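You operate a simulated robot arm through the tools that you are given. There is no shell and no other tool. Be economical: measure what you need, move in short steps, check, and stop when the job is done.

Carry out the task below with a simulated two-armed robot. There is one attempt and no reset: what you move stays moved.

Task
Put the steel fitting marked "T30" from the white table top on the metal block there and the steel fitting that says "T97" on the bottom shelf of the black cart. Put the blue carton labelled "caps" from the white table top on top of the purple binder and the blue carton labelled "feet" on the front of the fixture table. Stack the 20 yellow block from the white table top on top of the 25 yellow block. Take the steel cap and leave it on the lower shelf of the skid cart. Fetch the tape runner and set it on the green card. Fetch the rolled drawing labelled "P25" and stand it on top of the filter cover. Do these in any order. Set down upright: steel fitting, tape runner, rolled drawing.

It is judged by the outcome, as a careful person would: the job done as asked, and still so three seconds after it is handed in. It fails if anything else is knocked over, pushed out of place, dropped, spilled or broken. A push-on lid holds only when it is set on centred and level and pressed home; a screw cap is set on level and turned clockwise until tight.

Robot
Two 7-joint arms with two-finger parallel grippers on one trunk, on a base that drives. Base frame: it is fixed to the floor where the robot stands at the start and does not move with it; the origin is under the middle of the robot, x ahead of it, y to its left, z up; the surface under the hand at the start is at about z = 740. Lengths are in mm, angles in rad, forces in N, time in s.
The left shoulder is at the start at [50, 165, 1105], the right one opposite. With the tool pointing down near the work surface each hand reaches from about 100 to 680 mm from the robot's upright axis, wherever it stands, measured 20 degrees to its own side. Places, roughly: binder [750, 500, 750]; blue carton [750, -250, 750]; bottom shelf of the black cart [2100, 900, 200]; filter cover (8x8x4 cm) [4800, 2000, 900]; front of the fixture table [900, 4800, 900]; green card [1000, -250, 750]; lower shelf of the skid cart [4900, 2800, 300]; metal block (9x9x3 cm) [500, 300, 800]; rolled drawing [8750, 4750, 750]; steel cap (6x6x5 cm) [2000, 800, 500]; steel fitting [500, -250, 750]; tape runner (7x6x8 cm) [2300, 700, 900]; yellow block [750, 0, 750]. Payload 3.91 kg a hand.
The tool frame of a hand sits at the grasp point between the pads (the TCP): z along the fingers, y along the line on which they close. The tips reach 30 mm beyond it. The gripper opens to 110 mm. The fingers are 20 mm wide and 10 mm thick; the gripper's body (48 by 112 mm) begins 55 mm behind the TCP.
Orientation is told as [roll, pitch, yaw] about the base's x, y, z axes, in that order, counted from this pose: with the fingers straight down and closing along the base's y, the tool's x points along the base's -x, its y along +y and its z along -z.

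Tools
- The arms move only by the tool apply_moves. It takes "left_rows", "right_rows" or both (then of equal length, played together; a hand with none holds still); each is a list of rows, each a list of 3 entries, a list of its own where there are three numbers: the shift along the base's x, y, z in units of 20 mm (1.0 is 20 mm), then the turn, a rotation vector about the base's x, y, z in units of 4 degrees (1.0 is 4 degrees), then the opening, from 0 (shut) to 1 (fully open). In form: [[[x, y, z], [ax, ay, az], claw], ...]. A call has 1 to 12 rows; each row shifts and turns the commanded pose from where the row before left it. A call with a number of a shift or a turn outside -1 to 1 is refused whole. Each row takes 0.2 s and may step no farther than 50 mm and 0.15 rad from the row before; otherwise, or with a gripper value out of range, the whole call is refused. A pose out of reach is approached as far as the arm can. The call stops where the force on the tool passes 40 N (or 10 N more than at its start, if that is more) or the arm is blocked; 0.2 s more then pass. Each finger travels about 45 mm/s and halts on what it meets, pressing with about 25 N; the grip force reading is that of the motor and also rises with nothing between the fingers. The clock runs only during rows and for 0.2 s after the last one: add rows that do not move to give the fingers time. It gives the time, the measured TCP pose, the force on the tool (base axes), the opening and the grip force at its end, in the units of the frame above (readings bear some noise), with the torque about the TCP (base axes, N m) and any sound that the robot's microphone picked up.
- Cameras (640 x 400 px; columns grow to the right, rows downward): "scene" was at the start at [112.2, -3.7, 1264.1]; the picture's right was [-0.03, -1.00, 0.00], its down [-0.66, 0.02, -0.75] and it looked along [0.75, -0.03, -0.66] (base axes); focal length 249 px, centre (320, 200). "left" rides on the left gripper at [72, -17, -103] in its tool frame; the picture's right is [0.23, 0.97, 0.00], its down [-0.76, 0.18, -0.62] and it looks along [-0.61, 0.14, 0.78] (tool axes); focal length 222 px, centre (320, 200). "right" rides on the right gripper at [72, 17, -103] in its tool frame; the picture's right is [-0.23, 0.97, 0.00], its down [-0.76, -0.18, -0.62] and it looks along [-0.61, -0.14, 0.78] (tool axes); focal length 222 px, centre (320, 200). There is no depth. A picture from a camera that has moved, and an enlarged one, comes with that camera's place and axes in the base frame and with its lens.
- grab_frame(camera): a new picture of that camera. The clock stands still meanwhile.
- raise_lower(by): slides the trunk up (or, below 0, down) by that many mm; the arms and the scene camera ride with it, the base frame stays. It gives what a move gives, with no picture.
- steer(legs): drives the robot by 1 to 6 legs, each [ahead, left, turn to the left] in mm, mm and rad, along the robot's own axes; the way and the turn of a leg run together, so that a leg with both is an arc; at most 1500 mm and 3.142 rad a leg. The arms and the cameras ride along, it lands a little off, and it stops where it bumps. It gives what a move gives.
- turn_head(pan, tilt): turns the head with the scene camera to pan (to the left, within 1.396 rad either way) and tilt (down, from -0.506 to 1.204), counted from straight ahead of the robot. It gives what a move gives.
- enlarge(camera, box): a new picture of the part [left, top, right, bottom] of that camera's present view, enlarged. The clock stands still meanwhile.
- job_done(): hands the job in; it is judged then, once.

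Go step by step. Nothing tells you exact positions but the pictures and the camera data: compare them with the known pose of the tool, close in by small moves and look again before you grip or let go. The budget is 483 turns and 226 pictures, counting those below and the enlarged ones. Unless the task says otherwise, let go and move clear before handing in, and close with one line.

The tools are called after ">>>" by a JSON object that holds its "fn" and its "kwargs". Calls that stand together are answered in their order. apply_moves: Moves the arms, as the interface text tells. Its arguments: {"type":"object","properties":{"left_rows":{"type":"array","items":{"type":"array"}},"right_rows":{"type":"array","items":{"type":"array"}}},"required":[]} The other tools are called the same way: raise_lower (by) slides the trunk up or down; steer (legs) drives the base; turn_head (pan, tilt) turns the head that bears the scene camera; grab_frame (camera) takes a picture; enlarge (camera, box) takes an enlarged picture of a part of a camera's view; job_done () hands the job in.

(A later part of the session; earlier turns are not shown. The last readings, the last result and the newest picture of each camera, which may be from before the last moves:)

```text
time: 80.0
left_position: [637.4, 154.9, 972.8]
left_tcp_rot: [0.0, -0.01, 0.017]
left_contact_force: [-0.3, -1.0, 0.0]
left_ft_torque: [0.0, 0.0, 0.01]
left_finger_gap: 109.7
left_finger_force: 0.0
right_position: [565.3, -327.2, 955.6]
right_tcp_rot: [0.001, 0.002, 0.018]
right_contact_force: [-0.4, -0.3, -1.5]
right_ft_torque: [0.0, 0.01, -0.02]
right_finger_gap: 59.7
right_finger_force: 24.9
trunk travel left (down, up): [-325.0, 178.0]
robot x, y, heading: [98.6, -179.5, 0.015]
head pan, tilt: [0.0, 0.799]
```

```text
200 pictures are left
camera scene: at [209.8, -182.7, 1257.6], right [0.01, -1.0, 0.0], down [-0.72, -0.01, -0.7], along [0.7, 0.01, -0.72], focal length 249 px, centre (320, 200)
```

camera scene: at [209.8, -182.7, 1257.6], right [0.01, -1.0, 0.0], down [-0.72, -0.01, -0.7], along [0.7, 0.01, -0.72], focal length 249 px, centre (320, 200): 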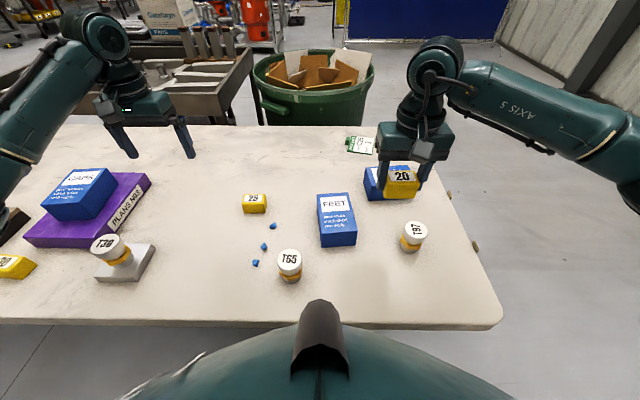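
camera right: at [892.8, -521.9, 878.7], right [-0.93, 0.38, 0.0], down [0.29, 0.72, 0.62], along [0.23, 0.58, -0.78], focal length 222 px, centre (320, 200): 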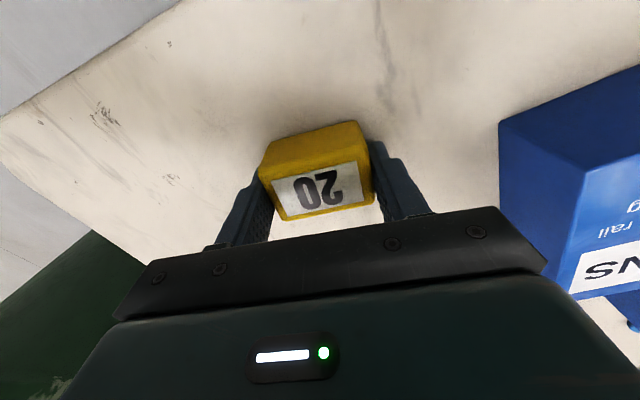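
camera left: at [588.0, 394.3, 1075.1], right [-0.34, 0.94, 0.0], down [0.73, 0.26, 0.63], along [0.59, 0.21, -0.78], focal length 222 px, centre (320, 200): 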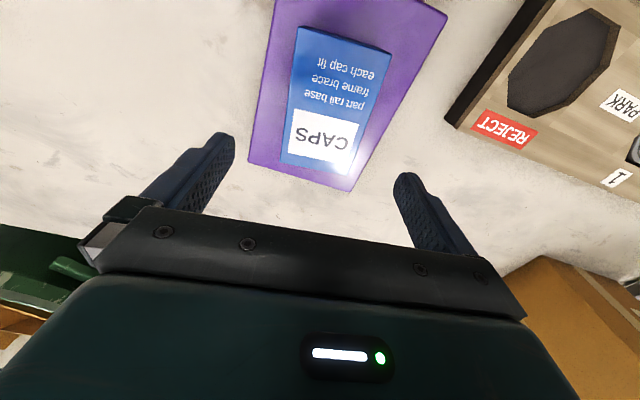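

I'll shift the base left a bit so the right hand can reach the 25 block.

>>> {"fn": "steer", "kwargs": {"legs": [[0, 170, 0]]}}

>>> {"fn": "apply_moves", "kwargs": {"right_rows": [[[0.65, 0.9, -0.3], [0, 0, -0.12], 0.2], [[0.65, 0.9, -0.3], [0, 0, -0.12], 0.2], [[0.65, 0.9, -0.3], [0, 0, 0], 0.2], [[0.65, 0.9, -0.3], [0, 0, 0], 0.2], [[0.65, 0.9, -0.3], [0, 0, 0], 0.2], [[0.65, 0.9, -0.3], [0, 0, 0], 0.2], [[0.65, 0.9, -0.3], [0, 0, 0], 0.2]], "left_rows": [[[-0.9, 0.5, 0], [0, 0, 0], 1], [[-0.9, 0.5, 0], [0, 0, 0], 1], [[-0.9, 0.5, 0], [0, 0, 0], 1], [[-0.9, 0.5, 0], [0, 0, 0], 1], [[-0.9, 0.5, 0], [0, 0, 0], 1], [[0, 0, 0], [0, 0, 0], 1], [[0, 0, 0], [0, 0, 0], 1]]}}

>>> {"fn": "grab_frame", "kwargs": {"camera": "right"}}

```text
time: 82.1
left_position: [634.6, 320.5, 973.5]
left_tcp_rot: [-0.002, -0.009, 0.017]
left_contact_force: [0.3, 0.3, -0.3]
left_ft_torque: [0.01, -0.02, 0.01]
left_finger_gap: 110.2
left_finger_force: 0.0
right_position: [563.0, -161.8, 956.9]
right_tcp_rot: [0.001, -0.001, 0.016]
right_contact_force: [-0.1, -0.6, -1.7]
right_ft_torque: [0.0, -0.01, -0.01]
right_finger_gap: 59.9
right_finger_force: 24.9
trunk travel left (down, up): [-325.0, 178.0]
robot x, y, heading: [97.6, -20.3, 0.016]
head pan, tilt: [0.0, 0.799]
```

```text
time: 83.7
left_position: [545.7, 371.0, 973.0]
left_tcp_rot: [-0.001, -0.008, 0.016]
left_contact_force: [-0.4, 0.5, 0.6]
left_ft_torque: [-0.01, -0.02, -0.01]
left_finger_gap: 109.8
left_finger_force: 0.1
right_position: [653.9, -34.3, 913.1]
right_tcp_rot: [0.002, 0.001, -0.001]
right_contact_force: [0.2, 1.1, -1.3]
right_ft_torque: [0.0, 0.0, 0.0]
right_finger_gap: 59.8
right_finger_force: 24.8
trunk travel left (down, up): [-325.0, 178.0]
robot x, y, heading: [94.9, -19.3, 0.018]
head pan, tilt: [0.0, 0.799]
```

```text
199 pictures are left
camera right: at [581.1, -18.2, 1016.8], right [0.23, 0.97, 0.0], down [0.76, -0.18, 0.62], along [0.61, -0.14, -0.78], focal length 222 px, centre (320, 200)
```

right: 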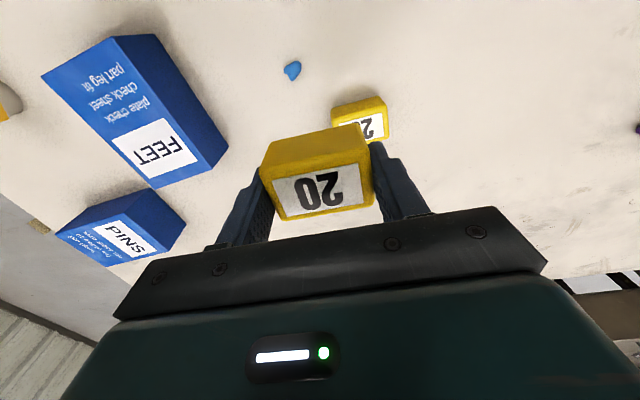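

>>> {"fn": "enlarge", "kwargs": {"camera": "right", "box": [300, 80, 420, 155]}}

```text
5.33 times, centred on (360, 118) of right
camera zoom: at [581.1, -18.2, 1016.8], right [0.23, 0.97, 0.0], down [0.76, -0.18, 0.62], along [0.61, -0.14, -0.78], focal length 1185 px, centre (107, 640)
```

zoom: 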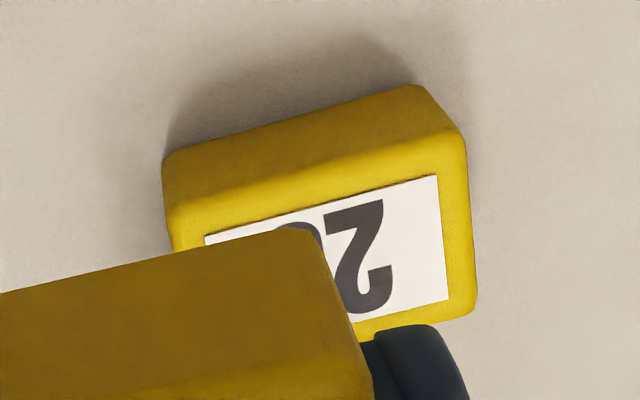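

The 25 block is centred at about (682.5,6) with its top at about 774. I'll move above it and look.

>>> {"fn": "apply_moves", "kwargs": {"right_rows": [[[0.48, 0.67, 0], [0, 0, 0.6], 0.2], [[0.48, 0.67, 0], [0, 0, 0], 0.2], [[0.48, 0.67, 0], [0, 0, 0], 0.2], [[0, 0, -1], [0, 0, 0], 0.2], [[0, 0, -1], [0, 0, 0], 0.2], [[0, 0, -1], [0, 0, 0], 0.2], [[0, 0, -0.9], [0, 0, 0], 0.2], [[0, 0, 0], [0, 0, 0], 0.2]]}}

>>> {"fn": "enlarge", "kwargs": {"camera": "right", "box": [220, 80, 420, 220]}}

>>> {"fn": "enlarge", "kwargs": {"camera": "scene", "box": [220, 120, 400, 240]}}

```text
time: 85.5
left_position: [545.1, 370.1, 973.9]
left_tcp_rot: [-0.001, -0.012, 0.016]
left_contact_force: [-0.4, 0.5, 0.8]
left_ft_torque: [0.02, -0.03, 0.02]
left_finger_gap: 109.9
left_finger_force: 0.1
right_position: [682.6, 5.3, 836.8]
right_tcp_rot: [0.001, 0.0, 0.041]
right_contact_force: [0.1, -0.5, -0.3]
right_ft_torque: [0.01, -0.02, -0.04]
right_finger_gap: 59.7
right_finger_force: 24.6
trunk travel left (down, up): [-325.0, 178.0]
robot x, y, heading: [94.9, -17.3, 0.014]
head pan, tilt: [0.0, 0.799]
```

```text
2.86 times, centred on (320, 150) of right
camera zoom: at [609.9, 19.2, 939.9], right [0.19, 0.98, 0.0], down [0.77, -0.15, 0.62], along [0.61, -0.12, -0.78], focal length 635 px, centre (320, 343)
```

zoom: 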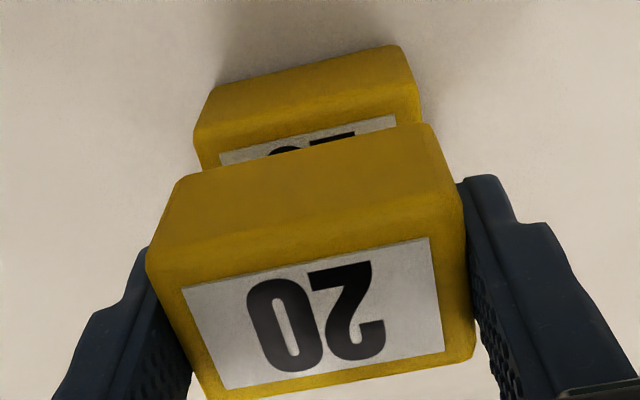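

```text
3.33 times, centred on (310, 180) of scene
camera zoom: at [207.4, -16.9, 1257.6], right [0.01, -1.0, 0.0], down [-0.72, -0.01, -0.7], along [0.7, 0.01, -0.72], focal length 831 px, centre (353, 267)
```

zoom: 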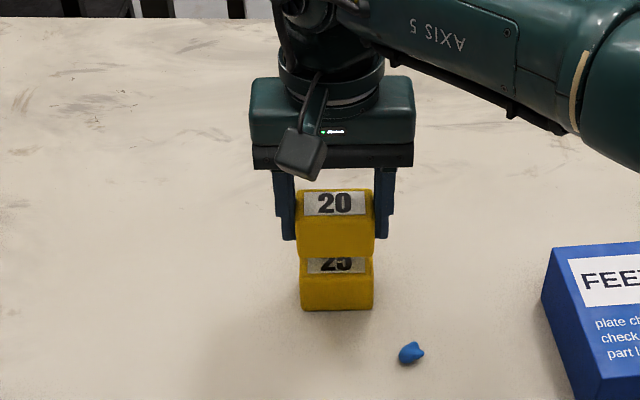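

Nearly perfect. I'll shift 2.5 mm back and lower gently.

>>> {"fn": "apply_moves", "kwargs": {"right_rows": [[[-0.12, 0, -0.5], [0, 0, 0], 0.2], [[0, 0, -0.4], [0, 0, 0], 0.2], [[0, 0, -0.1], [0, 0, 0], 0.2], [[0, 0, -0.1], [0, 0, 0], 0.2], [[0, 0, -0.1], [0, 0, 0], 0.2], [[0, 0, -0.1], [0, 0, 0], 0.2], [[0, 0, -0.1], [0, 0, 0], 0.2], [[0, 0, -0.1], [0, 0, 0], 0.2]]}}

```text
time: 87.2
left_position: [543.6, 370.3, 975.0]
left_tcp_rot: [0.0, -0.014, 0.014]
left_contact_force: [0.4, -0.7, -0.4]
left_ft_torque: [0.01, 0.0, 0.01]
left_finger_gap: 109.9
left_finger_force: 0.0
right_position: [680.8, 5.7, 814.6]
right_tcp_rot: [0.003, -0.008, 0.04]
right_contact_force: [-11.5, -4.8, 17.8]
right_ft_torque: [-0.3, 0.5, -0.08]
right_finger_gap: 59.7
right_finger_force: 25.1
trunk travel left (down, up): [-325.0, 178.0]
robot x, y, heading: [98.9, -13.6, 0.016]
head pan, tilt: [0.0, 0.799]
stopped in row 8 (right hand): the force on the tool passed its limit at 40 N (the readings are from after the stop); the commanded pose is now the measured one
```

Contact. I'll check the view before releasing.

>>> {"fn": "enlarge", "kwargs": {"camera": "right", "box": [220, 80, 420, 220]}}

>>> {"fn": "enlarge", "kwargs": {"camera": "scene", "box": [260, 160, 380, 240]}}

```text
2.86 times, centred on (320, 150) of right
camera zoom: at [606.9, 18.2, 917.3], right [0.19, 0.98, 0.0], down [0.76, -0.15, 0.63], along [0.62, -0.12, -0.78], focal length 635 px, centre (320, 343)
```

zoom: 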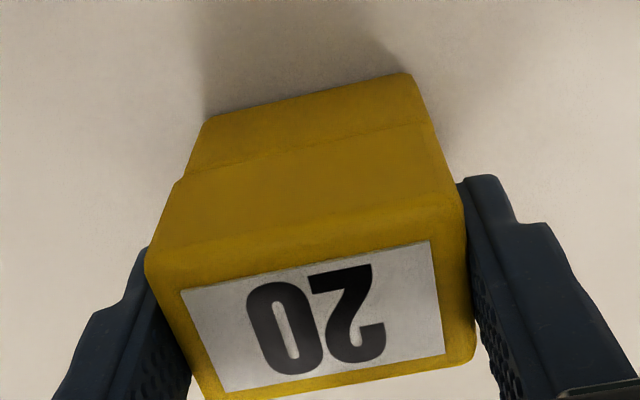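

```text
5.00 times, centred on (320, 200) of scene
camera zoom: at [204.6, -17.5, 1257.7], right [0.01, -1.0, 0.0], down [-0.72, -0.01, -0.7], along [0.7, 0.01, -0.72], focal length 1247 px, centre (320, 200)
```

zoom: 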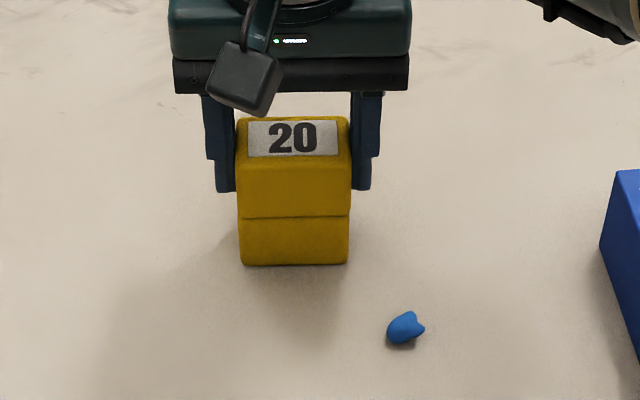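

Perfectly stacked. I'll release and rise straight up.

>>> {"fn": "apply_moves", "kwargs": {"right_rows": [[[0, 0, 0], [0, 0, 0], 0.65], [[0, 0, 0], [0, 0, 0], 0.75], [[0, 0, 0], [0, 0, 0], 0.85], [[0, 0, 0], [0, 0, 0], 0.85], [[0, 0, 1], [0, 0, 0], 0.85], [[0, 0, 1], [0, 0, 0], 0.85], [[0, 0, 1], [0, 0, 0], 0.85], [[0, 0, 1], [0, 0, 0], 0.85], [[0, 0, 1], [0, 0, 0], 1], [[0, 0, 1], [0, 0, 0], 1], [[0, 0, 1], [0, 0, 0], 1]]}}

>>> {"fn": "grab_frame", "kwargs": {"camera": "scene"}}

```text
time: 89.6
left_position: [545.3, 370.8, 973.0]
left_tcp_rot: [0.0, -0.01, 0.015]
left_contact_force: [-0.5, 0.3, -0.5]
left_ft_torque: [0.0, 0.0, 0.0]
left_finger_gap: 109.9
left_finger_force: 0.0
right_position: [681.4, 3.9, 953.1]
right_tcp_rot: [0.002, -0.008, 0.041]
right_contact_force: [0.7, 0.5, 0.0]
right_ft_torque: [0.02, 0.01, -0.01]
right_finger_gap: 110.1
right_finger_force: 0.1
trunk travel left (down, up): [-325.0, 178.0]
robot x, y, heading: [100.1, -19.0, 0.012]
head pan, tilt: [0.0, 0.799]
```

```text
193 pictures are left
camera scene: at [207.1, -16.9, 1257.6], right [0.01, -1.0, 0.0], down [-0.72, -0.01, -0.7], along [0.7, 0.01, -0.72], focal length 249 px, centre (320, 200)
```

scene: 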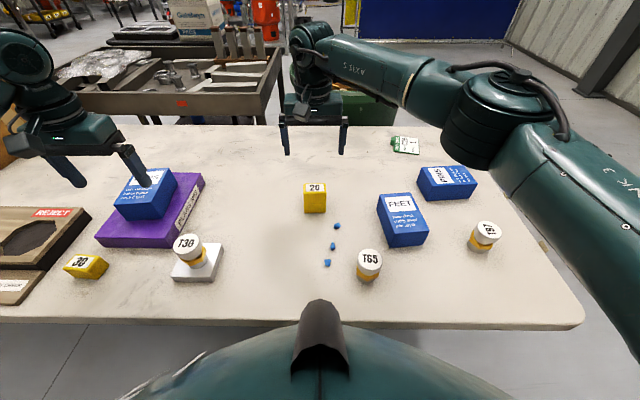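

Stack done. Next I'll strafe right and pick T97 with the right hand and FEET with the left.

>>> {"fn": "steer", "kwargs": {"legs": [[0, -190, 0]]}}

>>> {"fn": "apply_moves", "kwargs": {"right_rows": [[[-0.55, -0.85, 0], [0, 0, -0.2], 1], [[-0.55, -0.85, 0], [0, 0, -0.2], 1], [[-0.55, -0.85, 0], [0, 0, -0.2], 1], [[-0.55, -0.85, 0], [0, 0, 0], 1], [[-0.55, -0.85, -0.2], [0, 0, 0], 1], [[-0.55, -0.85, -0.2], [0, 0, 0], 1], [[-0.55, -0.85, -0.5], [0, 0, 0], 1], [[-0.55, -0.85, -0.5], [0, 0, 0], 1], [[-0.55, -0.85, -0.5], [0, 0, 0], 1], [[-0.55, -0.85, -0.5], [0, 0, 0], 1], [[-0.55, -0.85, -0.5], [0, 0, 0], 1], [[-0.55, -0.85, -0.5], [0, 0, 0], 1]]}}

>>> {"fn": "grab_frame", "kwargs": {"camera": "right"}}

```text
time: 91.9
left_position: [547.3, 179.5, 973.0]
left_tcp_rot: [-0.002, -0.009, 0.015]
left_contact_force: [-0.4, 0.7, -0.3]
left_ft_torque: [0.03, 0.01, -0.01]
left_finger_gap: 109.8
left_finger_force: 0.0
right_position: [684.8, -185.9, 951.6]
right_tcp_rot: [0.001, -0.006, 0.041]
right_contact_force: [-0.1, -0.6, -0.5]
right_ft_torque: [0.0, -0.01, 0.04]
right_finger_gap: 110.1
right_finger_force: 0.0
trunk travel left (down, up): [-325.0, 178.0]
robot x, y, heading: [100.7, -207.6, 0.015]
head pan, tilt: [0.0, 0.799]
```

```text
time: 94.5
left_position: [548.2, 179.2, 973.2]
left_tcp_rot: [-0.002, -0.01, 0.015]
left_contact_force: [0.3, 0.2, 0.0]
left_ft_torque: [-0.03, -0.02, 0.01]
left_finger_gap: 109.9
left_finger_force: 0.1
right_position: [551.9, -390.9, 883.4]
right_tcp_rot: [0.001, -0.007, -0.002]
right_contact_force: [0.0, -0.4, -0.5]
right_ft_torque: [0.04, -0.03, -0.01]
right_finger_gap: 110.0
right_finger_force: 0.0
trunk travel left (down, up): [-325.0, 178.0]
robot x, y, heading: [100.2, -207.1, 0.012]
head pan, tilt: [0.0, 0.799]
```

```text
192 pictures are left
camera right: at [479.7, -373.5, 985.3], right [0.23, 0.97, 0.0], down [0.76, -0.18, 0.63], along [0.61, -0.14, -0.78], focal length 222 px, centre (320, 200)
```

right: 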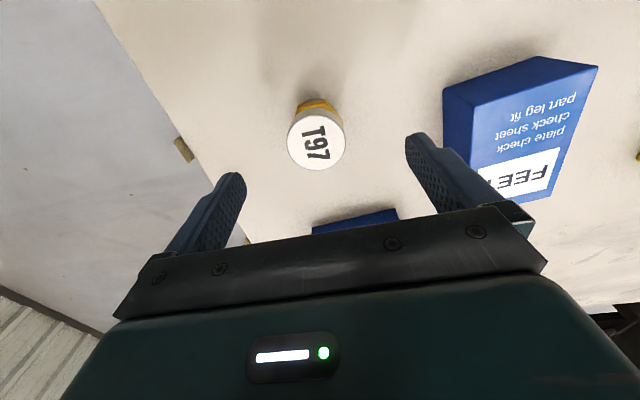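

Before gripping T97, I want to see the cart shelves so I can choose the grasp direction.

>>> {"fn": "turn_head", "kwargs": {"pan": 0.5, "tilt": 0.3}}

>>> {"fn": "enlarge", "kwargs": {"camera": "scene", "box": [120, 80, 520, 330]}}

```text
time: 95.4
left_position: [548.4, 179.4, 972.8]
left_tcp_rot: [0.001, -0.01, 0.017]
left_contact_force: [-0.8, -0.4, 0.1]
left_ft_torque: [-0.01, 0.01, -0.01]
left_finger_gap: 110.3
left_finger_force: 0.1
right_position: [552.2, -390.1, 883.2]
right_tcp_rot: [0.0, -0.007, -0.002]
right_contact_force: [-0.1, -0.1, -0.2]
right_ft_torque: [0.01, 0.0, 0.0]
right_finger_gap: 110.1
right_finger_force: 0.1
trunk travel left (down, up): [-325.0, 178.0]
robot x, y, heading: [101.6, -206.5, 0.011]
head pan, tilt: [0.499, 0.3]
```

```text
1.60 times, centred on (320, 205) of scene
camera zoom: at [210.7, -162.3, 1301.9], right [0.49, -0.87, 0.0], down [-0.26, -0.15, -0.95], along [0.83, 0.47, -0.3], focal length 399 px, centre (320, 192)
```

zoom: 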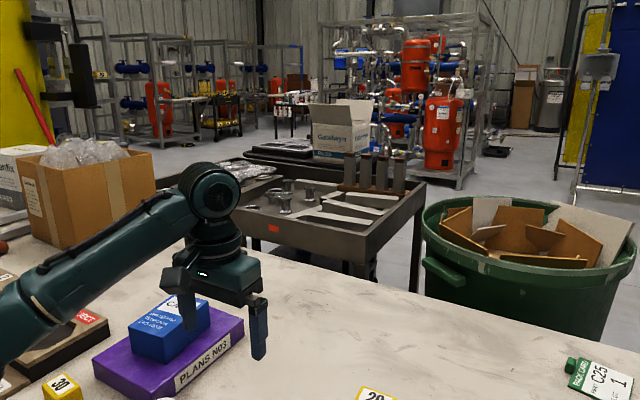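

I need to see the cart first, so I'll raise the hands and scout around the right of the table and the bin.

>>> {"fn": "apply_moves", "kwargs": {"right_rows": [[[-0.5, 0, 1], [0, 0, 0], 1], [[-0.5, 0, 1], [0, 0, 0], 1], [[-0.5, 0, 1], [0, 0, 0], 1], [[-0.5, 0, 1], [0, 0, 0], 1], [[-0.5, 0, 1], [0, 0, 0], 1], [[-0.5, 0, 1], [0, 0, 0], 1]], "left_rows": [[[-0.8, 0, 0.3], [0, 0, 0], 1], [[-0.8, 0, 0.3], [0, 0, 0], 1], [[-0.8, 0, 0.3], [0, 0, 0], 1], [[-0.8, 0, 0.3], [0, 0, 0], 1], [[-0.8, 0, 0.3], [0, 0, 0], 1], [[-0.8, 0, 0.3], [0, 0, 0], 1]]}}

>>> {"fn": "steer", "kwargs": {"legs": [[-250, 0, 0], [0, -800, 0], [1500, 0, 0], [850, 0, 0], [0, 0, 1.571]]}}

>>> {"fn": "turn_head", "kwargs": {"pan": 0, "tilt": 0.35}}

>>> {"fn": "grab_frame", "kwargs": {"camera": "scene"}}

```text
time: 96.8
left_position: [450.9, 179.4, 1010.4]
left_tcp_rot: [0.0, -0.011, 0.016]
left_contact_force: [0.4, 0.1, 0.2]
left_ft_torque: [-0.02, -0.02, 0.02]
left_finger_gap: 109.9
left_finger_force: 0.0
right_position: [491.0, -390.2, 1004.5]
right_tcp_rot: [0.002, -0.005, -0.001]
right_contact_force: [0.5, 0.1, 0.4]
right_ft_torque: [0.0, 0.0, -0.01]
right_finger_gap: 109.9
right_finger_force: 0.1
trunk travel left (down, up): [-325.0, 178.0]
robot x, y, heading: [98.0, -210.0, 0.006]
head pan, tilt: [0.499, 0.3]
```

```text
time: 120.7
left_position: [1824.9, -616.2, 1009.5]
left_tcp_rot: [-0.001, -0.01, 1.634]
left_contact_force: [-0.2, -0.4, -0.5]
left_ft_torque: [-0.01, 0.03, -0.02]
left_finger_gap: 110.1
left_finger_force: 0.2
right_position: [2391.1, -548.7, 1003.6]
right_tcp_rot: [0.002, -0.007, 1.616]
right_contact_force: [0.4, -1.0, -0.2]
right_ft_torque: [-0.01, 0.01, -0.01]
right_finger_gap: 110.1
right_finger_force: 0.2
trunk travel left (down, up): [-325.0, 178.0]
robot x, y, heading: [2225.5, -947.6, 1.629]
head pan, tilt: [0.499, 0.3]
```

```text
time: 121.6
left_position: [1824.8, -616.1, 1010.5]
left_tcp_rot: [0.0, -0.011, 1.634]
left_contact_force: [1.3, -0.5, -0.7]
left_ft_torque: [0.02, -0.01, 0.0]
left_finger_gap: 110.0
left_finger_force: 0.0
right_position: [2390.1, -550.0, 1003.9]
right_tcp_rot: [0.002, -0.007, 1.618]
right_contact_force: [-0.7, 0.1, 0.0]
right_ft_torque: [0.06, -0.02, -0.02]
right_finger_gap: 110.2
right_finger_force: 0.1
trunk travel left (down, up): [-325.0, 178.0]
robot x, y, heading: [2224.5, -950.6, 1.634]
head pan, tilt: [0.0, 0.351]
```

```text
190 pictures are left
camera scene: at [2218.5, -827.1, 1297.3], right [1.0, 0.06, 0.0], down [0.02, -0.34, -0.94], along [-0.06, 0.94, -0.34], focal length 249 px, centre (320, 200)
```

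scene: 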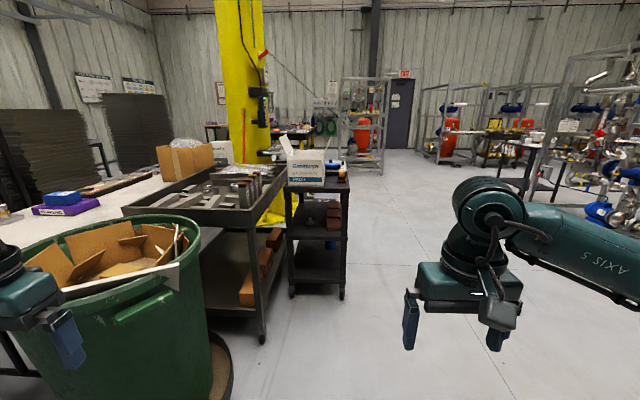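

>>> {"fn": "enlarge", "kwargs": {"camera": "scene", "box": [240, 130, 400, 310]}}

>>> {"fn": "enlarge", "kwargs": {"camera": "scene", "box": [380, 70, 640, 230]}}

```text
2.22 times, centred on (320, 220) of scene
camera zoom: at [2218.5, -827.1, 1297.3], right [1.0, 0.06, 0.0], down [0.02, -0.34, -0.94], along [-0.06, 0.94, -0.34], focal length 554 px, centre (320, 156)
```

zoom: 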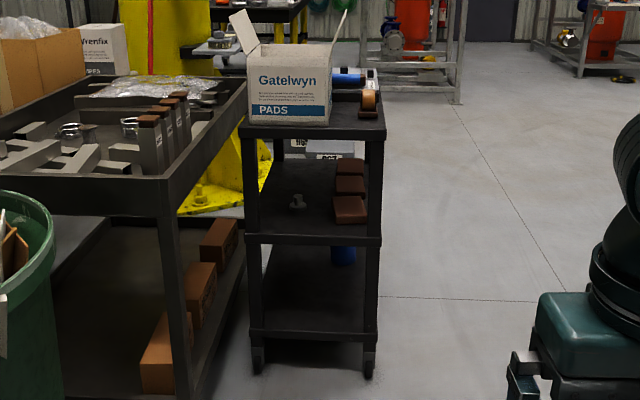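

```text
2.46 times, centred on (510, 150) of scene
camera zoom: at [2218.5, -827.1, 1297.3], right [1.0, 0.06, 0.0], down [0.02, -0.34, -0.94], along [-0.06, 0.94, -0.34], focal length 614 px, centre (-148, 323)
```

zoom: 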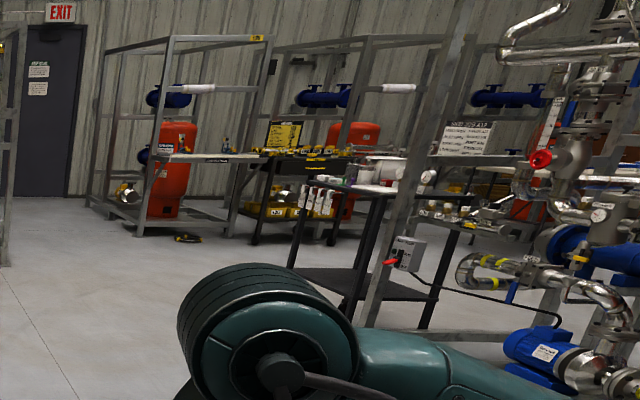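

The black cart has three open shelves: tape runner on the top right, steel cap in the middle, bottom free. I'll go to its right side and fetch the tape runner first, since I return to the white table anyway.

>>> {"fn": "steer", "kwargs": {"legs": [[0, -750, 0], [1500, 0, 0], [100, 0, 0], [0, 0, 1.511]]}}

>>> {"fn": "turn_head", "kwargs": {"pan": 0, "tilt": 0.5}}

>>> {"fn": "grab_frame", "kwargs": {"camera": "scene"}}

```text
time: 140.2
left_position: [2542.1, 334.2, 1010.6]
left_tcp_rot: [0.002, -0.01, -3.127]
left_contact_force: [-0.3, 0.3, 0.2]
left_ft_torque: [0.02, -0.02, 0.03]
left_finger_gap: 109.7
left_finger_force: 0.1
right_position: [2502.9, 902.8, 1003.6]
right_tcp_rot: [0.002, -0.007, 3.138]
right_contact_force: [-0.5, 0.4, -0.2]
right_ft_torque: [-0.01, 0.01, 0.0]
right_finger_gap: 109.9
right_finger_force: 0.0
trunk travel left (down, up): [-325.0, 178.0]
robot x, y, heading: [2893.6, 721.3, -3.123]
head pan, tilt: [0.0, 0.351]
```

```text
time: 140.9
left_position: [2541.5, 334.1, 1009.6]
left_tcp_rot: [0.001, -0.011, -3.128]
left_contact_force: [-0.4, -0.3, 0.4]
left_ft_torque: [0.01, 0.0, -0.02]
left_finger_gap: 110.1
left_finger_force: 0.0
right_position: [2502.9, 903.6, 1003.9]
right_tcp_rot: [0.002, -0.007, 3.139]
right_contact_force: [0.0, -0.8, -0.3]
right_ft_torque: [-0.01, -0.01, -0.02]
right_finger_gap: 109.9
right_finger_force: 0.0
trunk travel left (down, up): [-325.0, 178.0]
robot x, y, heading: [2894.1, 718.6, -3.128]
head pan, tilt: [0.0, 0.499]
```

```text
187 pictures are left
camera scene: at [2772.3, 718.2, 1283.6], right [-0.01, 1.0, 0.0], down [0.48, 0.01, -0.88], along [-0.88, -0.01, -0.48], focal length 249 px, centre (320, 200)
```

scene: 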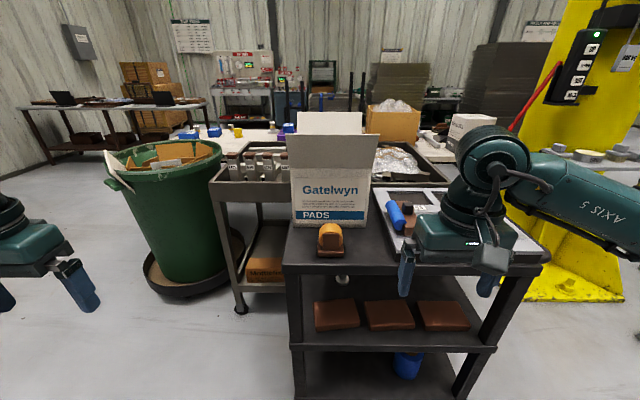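

The top shelf is at about z=850 and the tape runner at about (2279,744). I'll zoom in on it.

>>> {"fn": "enlarge", "kwargs": {"camera": "scene", "box": [290, 200, 390, 270]}}

>>> {"fn": "apply_moves", "kwargs": {"right_rows": [[[0, -0.9, 0], [0, 0, 0], 1], [[0, -0.9, 0], [0, 0, 0], 1], [[0, -0.9, 0], [0, 0, 0], 1], [[0, -0.9, 0], [0, 0, 0], 1], [[0, -0.9, 0], [0, 0, 0], 1], [[0, -0.9, 0], [0, 0, 0], 1], [[0, -0.9, 0], [0, 0, 0], 1], [[0, 0, 1], [0, 0, 0], 1]], "left_rows": [[[0.5, 0, 0], [0, 0, 0], 1], [[0.5, 0, 0], [0, 0, 0], 1], [[0.5, 0, 0], [0, 0, 0], 1], [[0.5, 0, 0], [0, 0, 0], 1], [[0.5, 0, 0], [0, 0, 0], 1], [[0.5, 0, 0], [0, 0, 0], 1], [[0.5, 0, 0], [0, 0, 0], 1], [[0.5, 0, 1], [0, 0, 0], 1]]}}

>>> {"fn": "grab_frame", "kwargs": {"camera": "right"}}

```text
5.71 times, centred on (340, 235) of scene
camera zoom: at [2772.3, 718.2, 1283.6], right [-0.01, 1.0, 0.0], down [0.48, 0.01, -0.88], along [-0.88, -0.01, -0.48], focal length 1425 px, centre (206, 0)
```

zoom: 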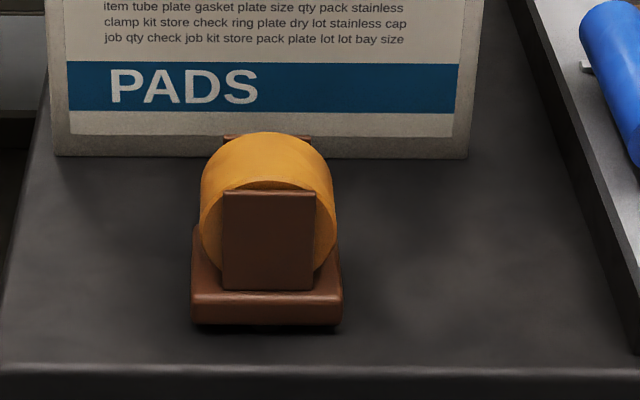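

```text
time: 142.7
left_position: [2623.0, 335.6, 1030.7]
left_tcp_rot: [0.0, -0.011, -3.127]
left_contact_force: [0.0, -0.2, 0.1]
left_ft_torque: [0.0, 0.0, 0.01]
left_finger_gap: 110.1
left_finger_force: 0.1
right_position: [2503.9, 776.5, 1023.7]
right_tcp_rot: [0.002, -0.007, 3.139]
right_contact_force: [-1.0, -0.2, -0.4]
right_ft_torque: [0.0, -0.02, 0.04]
right_finger_gap: 109.9
right_finger_force: 0.1
trunk travel left (down, up): [-325.0, 178.0]
robot x, y, heading: [2891.3, 719.5, -3.129]
head pan, tilt: [0.0, 0.499]
```

```text
185 pictures are left
camera right: at [2577.6, 759.4, 1126.6], right [-0.23, -0.97, 0.0], down [-0.76, 0.18, 0.63], along [-0.61, 0.14, -0.78], focal length 222 px, centre (320, 200)
```

right: 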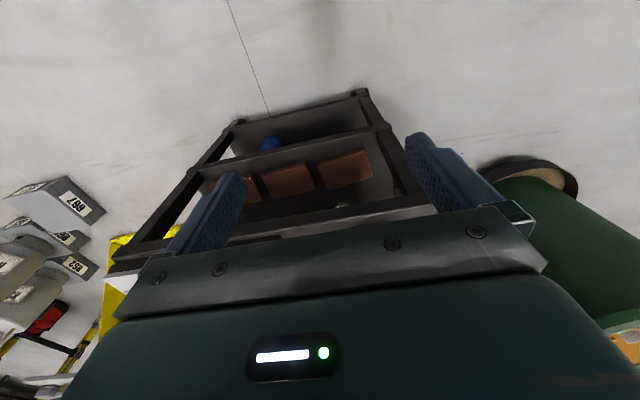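

The runner stands at about (2251,741) in front of the box. I'll approach with the hand tilted 45° to keep clear of the box flaps, so first drive 100 mm closer and tilt.

>>> {"fn": "steer", "kwargs": {"legs": [[100, 0, 0]]}}

>>> {"fn": "apply_moves", "kwargs": {"right_rows": [[[0, -0.2, 0], [0, 1, 0], 1], [[0, -0.2, 0], [0, 1, 0], 1], [[0, -0.2, 0], [0, 1, 0], 1], [[0, -0.2, 0], [0, 1, 0], 1], [[0, -0.2, 0], [0, 1, 0], 1], [[0, -0.2, 0], [0, 1, 0], 1], [[0, -0.2, -0.5], [0, 1, 0], 1], [[0, -0.2, -0.5], [0, 1, 0], 1], [[0, -0.2, -0.5], [0, 1, 0], 1], [[0, 0, -0.5], [0, 1, 0], 1], [[0, 0, -0.5], [0, 1, 0], 1]]}}

>>> {"fn": "grab_frame", "kwargs": {"camera": "right"}}

>>> {"fn": "grab_frame", "kwargs": {"camera": "scene"}}

```text
time: 143.8
left_position: [2523.3, 332.5, 1029.5]
left_tcp_rot: [0.0, -0.01, -3.126]
left_contact_force: [-0.1, -0.5, -0.6]
left_ft_torque: [0.0, 0.0, 0.02]
left_finger_gap: 110.2
left_finger_force: 0.0
right_position: [2403.5, 774.0, 1023.1]
right_tcp_rot: [0.001, -0.007, 3.141]
right_contact_force: [-0.9, 0.2, 0.3]
right_ft_torque: [-0.03, -0.05, 0.0]
right_finger_gap: 110.0
right_finger_force: 0.0
trunk travel left (down, up): [-325.0, 178.0]
robot x, y, heading: [2797.1, 716.4, -3.127]
head pan, tilt: [0.0, 0.499]
```

```text
time: 146.2
left_position: [2525.1, 333.4, 1028.9]
left_tcp_rot: [-0.001, -0.01, -3.127]
left_contact_force: [0.2, -0.4, -0.3]
left_ft_torque: [-0.02, -0.01, -0.05]
left_finger_gap: 110.0
left_finger_force: 0.0
right_position: [2404.5, 738.8, 973.9]
right_tcp_rot: [0.003, -0.776, 3.14]
right_contact_force: [0.2, 0.5, -0.4]
right_ft_torque: [0.01, -0.04, -0.02]
right_finger_gap: 109.9
right_finger_force: 0.2
trunk travel left (down, up): [-325.0, 178.0]
robot x, y, heading: [2791.9, 717.7, -3.124]
head pan, tilt: [0.0, 0.499]
```

```text
184 pictures are left
camera right: at [2528.3, 721.9, 996.6], right [-0.16, -0.97, 0.16], down [-0.11, 0.18, 0.98], along [-0.98, 0.14, -0.13], focal length 222 px, centre (320, 200)
```

right: 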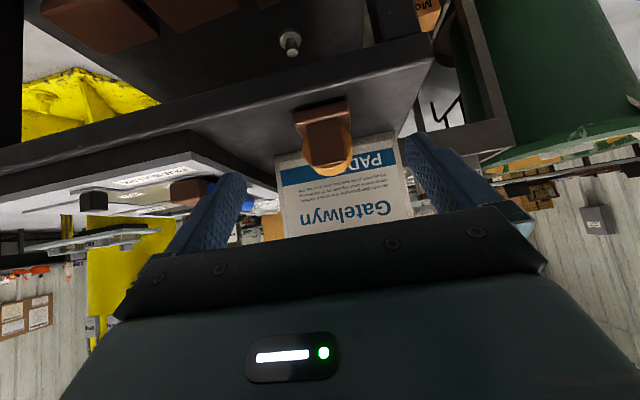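

```text
183 pictures are left
camera scene: at [2672.5, 716.6, 1283.6], right [-0.02, 1.0, 0.0], down [0.48, 0.01, -0.88], along [-0.88, -0.01, -0.48], focal length 249 px, centre (320, 200)
```

scene: 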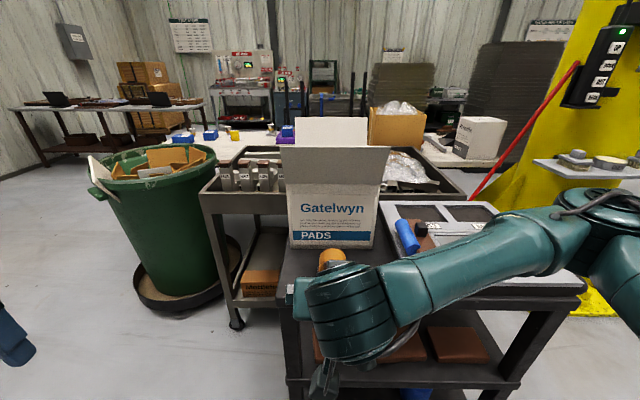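

The geometry agrees: roll centre at about (2252,742,900). I'll advance, then descend diagonally.

>>> {"fn": "apply_moves", "kwargs": {"right_rows": [[[-1, 0.15, 0], [0, 0, 0], 1], [[-1, 0, 0], [0, 0, 0], 1], [[-1, 0, 0], [0, 0, 0], 1], [[-1, 0, 0], [0, 0, 0], 1], [[-0.8, 0, -0.8], [0, 0, 0], 1], [[-0.8, 0, -0.8], [0, 0, 0], 1], [[-0.8, 0, -0.8], [0, 0, 0], 1]]}}

>>> {"fn": "grab_frame", "kwargs": {"camera": "right"}}

```text
time: 147.8
left_position: [2524.2, 332.8, 1030.2]
left_tcp_rot: [0.001, -0.012, -3.126]
left_contact_force: [0.6, 0.2, 0.0]
left_ft_torque: [0.02, 0.0, -0.03]
left_finger_gap: 109.9
left_finger_force: 0.1
right_position: [2276.0, 740.7, 924.5]
right_tcp_rot: [0.002, -0.775, 3.142]
right_contact_force: [-0.9, -0.5, -0.2]
right_ft_torque: [0.02, -0.02, -0.04]
right_finger_gap: 110.1
right_finger_force: 0.0
trunk travel left (down, up): [-325.0, 178.0]
robot x, y, heading: [2794.4, 719.1, -3.123]
head pan, tilt: [0.0, 0.499]
```

```text
182 pictures are left
camera right: at [2401.3, 723.9, 947.8], right [-0.16, -0.97, 0.16], down [-0.11, 0.18, 0.98], along [-0.98, 0.14, -0.13], focal length 222 px, centre (320, 200)
```

right: 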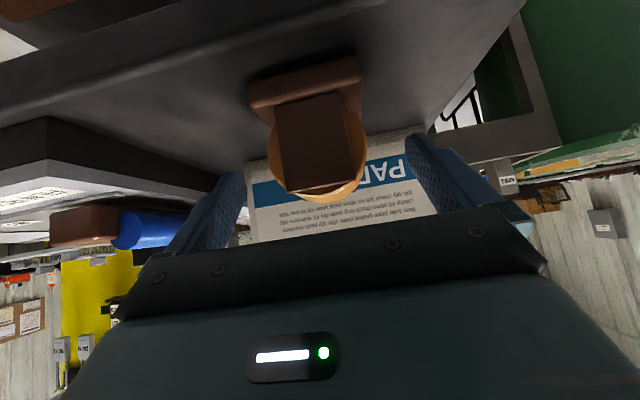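

>>> {"fn": "apply_moves", "kwargs": {"right_rows": [[[-0.55, 0.05, -0.5], [0, 0, 0], 1], [[-0.55, 0, -0.5], [0, 0, 0], 1], [[0, 0, 0], [0, 0, 0], 0.3], [[0, 0, 0], [0, 0, 0], 0.3], [[0, 0, 0], [0, 0, 0], 0.3], [[0, 0, 0], [0, 0, 0], 0.3], [[0, 0, 0], [0, 0, 0], 0.3], [[0, 0, 0], [0, 0, 0], 0.3]]}}

>>> {"fn": "grab_frame", "kwargs": {"camera": "right"}}

```text
time: 149.6
left_position: [2523.6, 332.7, 1029.7]
left_tcp_rot: [0.0, -0.009, -3.126]
left_contact_force: [0.3, 0.1, -0.9]
left_ft_torque: [0.01, -0.02, 0.02]
left_finger_gap: 110.0
left_finger_force: 0.1
right_position: [2254.3, 742.2, 905.3]
right_tcp_rot: [0.002, -0.774, 3.14]
right_contact_force: [1.1, -0.8, 0.7]
right_ft_torque: [-0.03, 0.04, 0.01]
right_finger_gap: 50.0
right_finger_force: 24.9
trunk travel left (down, up): [-325.0, 178.0]
robot x, y, heading: [2792.6, 717.0, -3.13]
head pan, tilt: [0.0, 0.499]
```

```text
181 pictures are left
camera right: at [2378.1, 725.0, 928.5], right [-0.16, -0.97, 0.16], down [-0.11, 0.18, 0.98], along [-0.98, 0.14, -0.13], focal length 222 px, centre (320, 200)
```

right: 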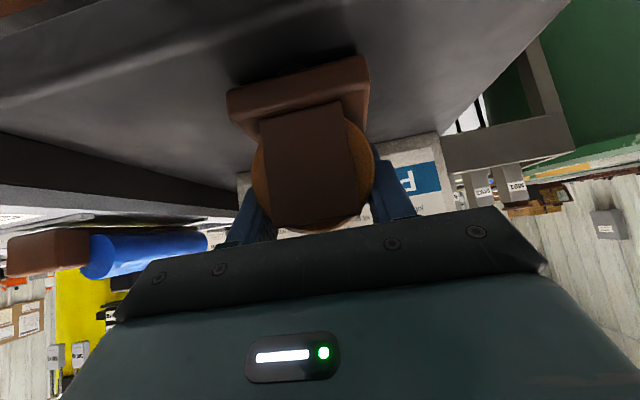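

The gap reads 50 mm, so I'm gripping the roll above its centre. The flat-sided base is safer: I'll open, go lower and grip the base sides near the tips.

>>> {"fn": "apply_moves", "kwargs": {"right_rows": [[[0, 0, 0], [0, 0, 0], 1], [[0, 0, 0], [0, 0, 0], 1], [[0, 0, 0], [0, 0, 0], 1], [[0, 0, 0], [0, 0, 0], 1], [[0.3, 0, -0.55], [0, 0, 0], 1], [[0.3, 0, -0.55], [0, 0, 0], 1], [[0, 0, 0], [0, 0, 0], 1], [[0, 0, 0], [0, 0, 0], 0.3], [[0, 0, 0], [0, 0, 0], 0.3], [[0, 0, 0], [0, 0, 0], 0.3], [[0, 0, 0], [0, 0, 0], 0.3], [[0, 0, 0], [0, 0, 0], 0.3]]}}

>>> {"fn": "grab_frame", "kwargs": {"camera": "right"}}

```text
time: 152.2
left_position: [2523.5, 333.0, 1031.7]
left_tcp_rot: [0.0, -0.011, -3.125]
left_contact_force: [0.4, 0.3, -0.2]
left_ft_torque: [0.0, 0.0, 0.02]
left_finger_gap: 109.8
left_finger_force: 0.1
right_position: [2266.0, 741.7, 883.5]
right_tcp_rot: [0.002, -0.776, 3.141]
right_contact_force: [-0.2, -0.4, 0.3]
right_ft_torque: [-0.04, 0.01, -0.04]
right_finger_gap: 67.5
right_finger_force: 25.1
trunk travel left (down, up): [-325.0, 178.0]
robot x, y, heading: [2797.1, 719.7, -3.129]
head pan, tilt: [0.0, 0.499]
```

```text
180 pictures are left
camera right: at [2389.7, 725.6, 906.7], right [-0.16, -0.97, 0.16], down [-0.11, 0.18, 0.98], along [-0.98, 0.14, -0.13], focal length 222 px, centre (320, 200)
```

right: 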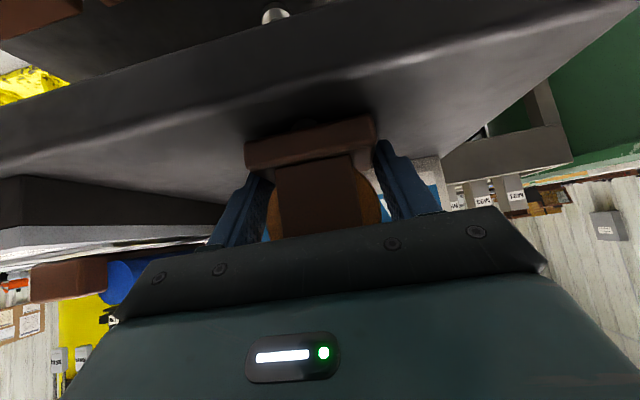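

The base is gripped at 67.5 mm. I'll lift, back out and check the hold.

>>> {"fn": "apply_moves", "kwargs": {"right_rows": [[[0, 0, 0.5], [0, 0, 0], 0.3], [[0, 0, 0.5], [0, 0, 0], 0.3], [[0.5, 0, 1], [0, 0, 0], 0.3], [[1, 0, 1], [0, 0, 0], 0.3], [[1, 0, 1], [0, 0, 0], 0.3], [[1, 0, 1], [0, 0, 0], 0.3], [[1, 0, 1], [0, 0, 0], 0.3], [[1, 0, 0], [0, 0, 0], 0.3], [[1, 0, 0], [0, 0, 0], 0.3], [[0, 0, 0], [0, 0, 0], 0.3]]}}

>>> {"fn": "grab_frame", "kwargs": {"camera": "right"}}

```text
time: 154.4
left_position: [2523.7, 333.3, 1029.2]
left_tcp_rot: [-0.001, -0.01, -3.125]
left_contact_force: [-0.7, -0.1, -0.2]
left_ft_torque: [-0.02, 0.0, 0.0]
left_finger_gap: 109.9
left_finger_force: 0.1
right_position: [2394.4, 742.6, 1004.3]
right_tcp_rot: [0.001, -0.776, 3.14]
right_contact_force: [-0.4, -0.3, -2.8]
right_ft_torque: [0.02, 0.0, 0.02]
right_finger_gap: 67.8
right_finger_force: 24.7
trunk travel left (down, up): [-325.0, 178.0]
robot x, y, heading: [2793.1, 719.8, -3.124]
head pan, tilt: [0.0, 0.499]
```

```text
179 pictures are left
camera right: at [2518.8, 725.8, 1026.0], right [-0.16, -0.97, 0.16], down [-0.11, 0.18, 0.98], along [-0.98, 0.14, -0.13], focal length 222 px, centre (320, 200)
```

right: 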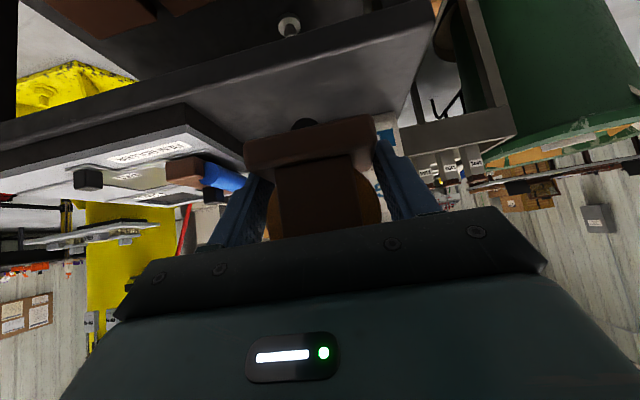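

Held firmly. I'll drive to the right end of the white table.

>>> {"fn": "steer", "kwargs": {"legs": [[-300, 0, 0], [0, 0, -1.58], [-1500, 0, 0], [-270, 0, 0], [0, 1500, 0], [0, 780, 0]]}}

>>> {"fn": "turn_head", "kwargs": {"pan": -0.2, "tilt": 0.7}}

>>> {"fn": "grab_frame", "kwargs": {"camera": "scene"}}

```text
time: 188.5
left_position: [406.1, -702.1, 1031.4]
left_tcp_rot: [-0.001, -0.01, 1.576]
left_contact_force: [-0.5, 0.3, -0.1]
left_ft_torque: [0.0, -0.01, 0.01]
left_finger_gap: 110.2
left_finger_force: 0.1
right_position: [816.6, -576.4, 1003.0]
right_tcp_rot: [0.0, -0.774, 1.556]
right_contact_force: [-0.2, 0.2, -2.4]
right_ft_torque: [0.01, -0.01, 0.01]
right_finger_gap: 67.6
right_finger_force: 24.7
trunk travel left (down, up): [-325.0, 178.0]
robot x, y, heading: [790.8, -974.2, 1.577]
head pan, tilt: [0.0, 0.499]
```

```text
time: 189.2
left_position: [407.0, -701.0, 1029.8]
left_tcp_rot: [0.001, -0.01, 1.575]
left_contact_force: [-1.3, -1.0, 0.4]
left_ft_torque: [0.0, -0.02, 0.0]
left_finger_gap: 110.2
left_finger_force: 0.0
right_position: [818.4, -577.0, 1002.9]
right_tcp_rot: [0.002, -0.774, 1.557]
right_contact_force: [0.3, 0.8, -2.0]
right_ft_torque: [-0.02, -0.01, -0.01]
right_finger_gap: 67.5
right_finger_force: 24.9
trunk travel left (down, up): [-325.0, 178.0]
robot x, y, heading: [791.1, -978.6, 1.58]
head pan, tilt: [-0.201, 0.7]
```

```text
178 pictures are left
camera scene: at [805.3, -864.6, 1265.9], right [0.98, -0.19, 0.0], down [-0.13, -0.63, -0.77], along [0.15, 0.75, -0.64], focal length 249 px, centre (320, 200)
```

scene: 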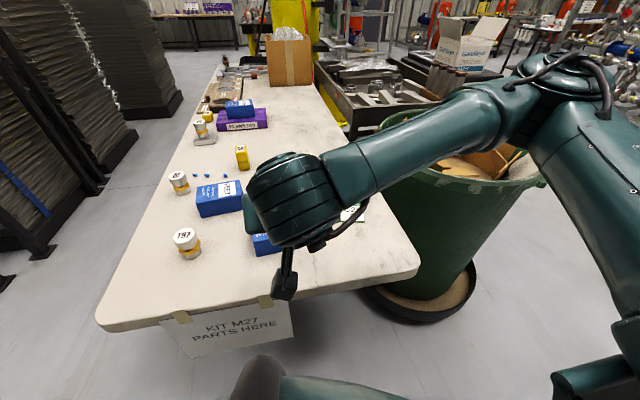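

I'll move the hand to the right to line up with the green card and unblock the view.

>>> {"fn": "apply_moves", "kwargs": {"right_rows": [[[1, 0, 0], [0, 0, 0], 0.3], [[1, 0, 0], [0, 0, 0], 0.3], [[1, 0, 0], [0, 0, 0], 0.3], [[1, 0, 0], [0, 0, 0], 0.3], [[1, 0, 0], [0, 0, 0], 0.3], [[1, 0, 0], [0, 0, 0], 0.3], [[1, 0, 0], [0, 0, 0], 0.3], [[1, 0, 0], [0, 0, 0], 0.3], [[0.5, 0, 0], [0, 0, 0], 0.3]]}}

>>> {"fn": "grab_frame", "kwargs": {"camera": "scene"}}

```text
time: 191.2
left_position: [406.5, -700.8, 1030.7]
left_tcp_rot: [0.0, -0.011, 1.578]
left_contact_force: [0.9, 0.4, -0.5]
left_ft_torque: [0.01, 0.0, -0.03]
left_finger_gap: 110.2
left_finger_force: 0.0
right_position: [987.2, -571.5, 1004.1]
right_tcp_rot: [0.002, -0.774, 1.558]
right_contact_force: [0.7, 0.1, -2.8]
right_ft_torque: [0.0, -0.02, -0.03]
right_finger_gap: 67.6
right_finger_force: 25.2
right hand out of reach, approached as far as the arm can: row 8
trunk travel left (down, up): [-325.0, 178.0]
robot x, y, heading: [792.4, -980.3, 1.577]
head pan, tilt: [-0.201, 0.7]
```

```text
177 pictures are left
camera scene: at [805.6, -864.6, 1265.8], right [0.98, -0.2, 0.0], down [-0.13, -0.63, -0.76], along [0.15, 0.75, -0.64], focal length 249 px, centre (320, 200)
```

scene: 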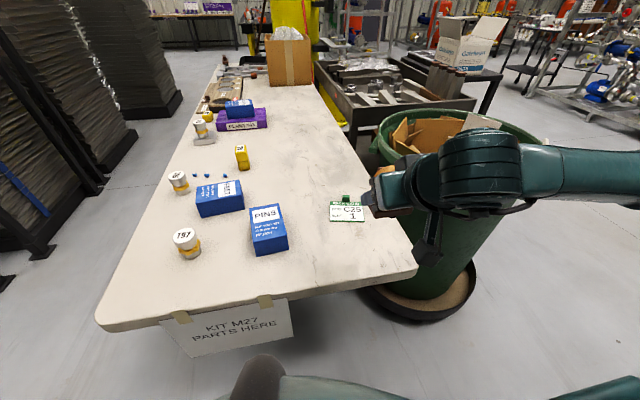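

>>> {"fn": "enlarge", "kwargs": {"camera": "scene", "box": [300, 170, 400, 240]}}

```text
5.71 times, centred on (350, 205) of scene
camera zoom: at [805.6, -864.6, 1265.8], right [0.98, -0.2, 0.0], down [-0.13, -0.63, -0.76], along [0.15, 0.75, -0.64], focal length 1425 px, centre (149, 171)
```

zoom: 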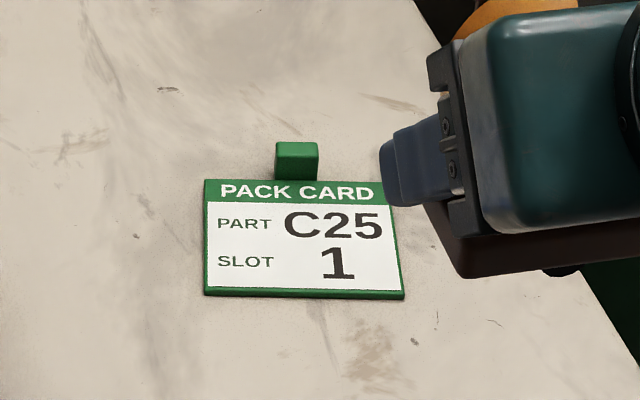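

The card is centred at about (997,-322). I'll drive 130 mm ahead and bring the runner above it.

>>> {"fn": "steer", "kwargs": {"legs": [[130, 0, 0]]}}

>>> {"fn": "apply_moves", "kwargs": {"right_rows": [[[0, 0.9, 0], [0, 0, 0], 0.3], [[0, 0.9, 0], [0, 0, 0], 0.3], [[0, 0.9, 0], [0, 0, 0], 0.3], [[0, 0.9, 0], [0, 0, 0], 0.3], [[0, 0.9, -0.5], [0, 0, 0], 0.3], [[0, 0, -1], [0, 0, 0], 0.3], [[0, 0, -1], [0, 0, 0], 0.3], [[0, 0, -1], [0, 0, 0], 0.3], [[0, 0, -1], [0, 0, 0], 0.3], [[0, 0, -1], [0, 0, 0], 0.3]]}}

>>> {"fn": "grab_frame", "kwargs": {"camera": "scene"}}

>>> {"fn": "grab_frame", "kwargs": {"camera": "right"}}

```text
time: 192.5
left_position: [406.6, -572.8, 1030.7]
left_tcp_rot: [0.001, -0.009, 1.575]
left_contact_force: [-0.3, -0.4, 0.6]
left_ft_torque: [-0.02, 0.0, -0.01]
left_finger_gap: 109.8
left_finger_force: 0.0
right_position: [986.4, -442.3, 1004.2]
right_tcp_rot: [0.002, -0.771, 1.558]
right_contact_force: [-0.8, 0.6, -2.2]
right_ft_torque: [-0.01, -0.02, 0.02]
right_finger_gap: 67.4
right_finger_force: 24.9
trunk travel left (down, up): [-325.0, 178.0]
robot x, y, heading: [791.9, -850.9, 1.573]
head pan, tilt: [-0.201, 0.7]
```

```text
time: 194.7
left_position: [405.7, -574.7, 1030.5]
left_tcp_rot: [0.0, -0.009, 1.576]
left_contact_force: [-0.7, -0.9, 0.1]
left_ft_torque: [0.02, 0.01, 0.0]
left_finger_gap: 110.0
left_finger_force: 0.1
right_position: [986.7, -353.1, 894.8]
right_tcp_rot: [0.001, -0.772, 1.56]
right_contact_force: [0.2, -0.1, -2.6]
right_ft_torque: [-0.03, 0.0, 0.0]
right_finger_gap: 67.2
right_finger_force: 25.0
trunk travel left (down, up): [-325.0, 178.0]
robot x, y, heading: [792.3, -847.5, 1.574]
head pan, tilt: [-0.201, 0.7]
```

```text
175 pictures are left
camera scene: at [805.2, -736.9, 1265.8], right [0.98, -0.2, 0.0], down [-0.13, -0.63, -0.76], along [0.15, 0.75, -0.64], focal length 249 px, centre (320, 200)
```

scene: 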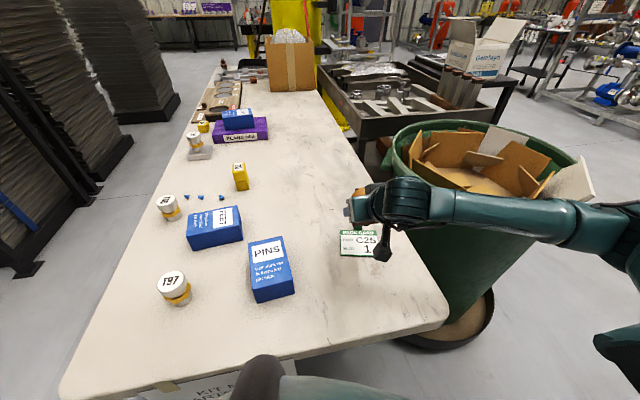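

```text
174 pictures are left
camera right: at [968.2, -477.0, 916.8], right [-0.97, 0.17, 0.16], down [0.18, 0.11, 0.98], along [0.15, 0.98, -0.14], focal length 222 px, centre (320, 200)
```

right: 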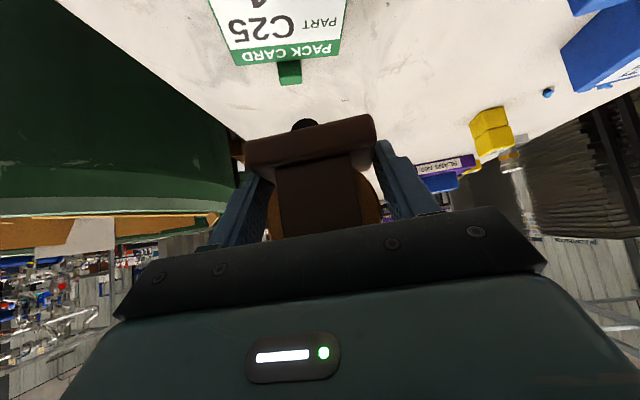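

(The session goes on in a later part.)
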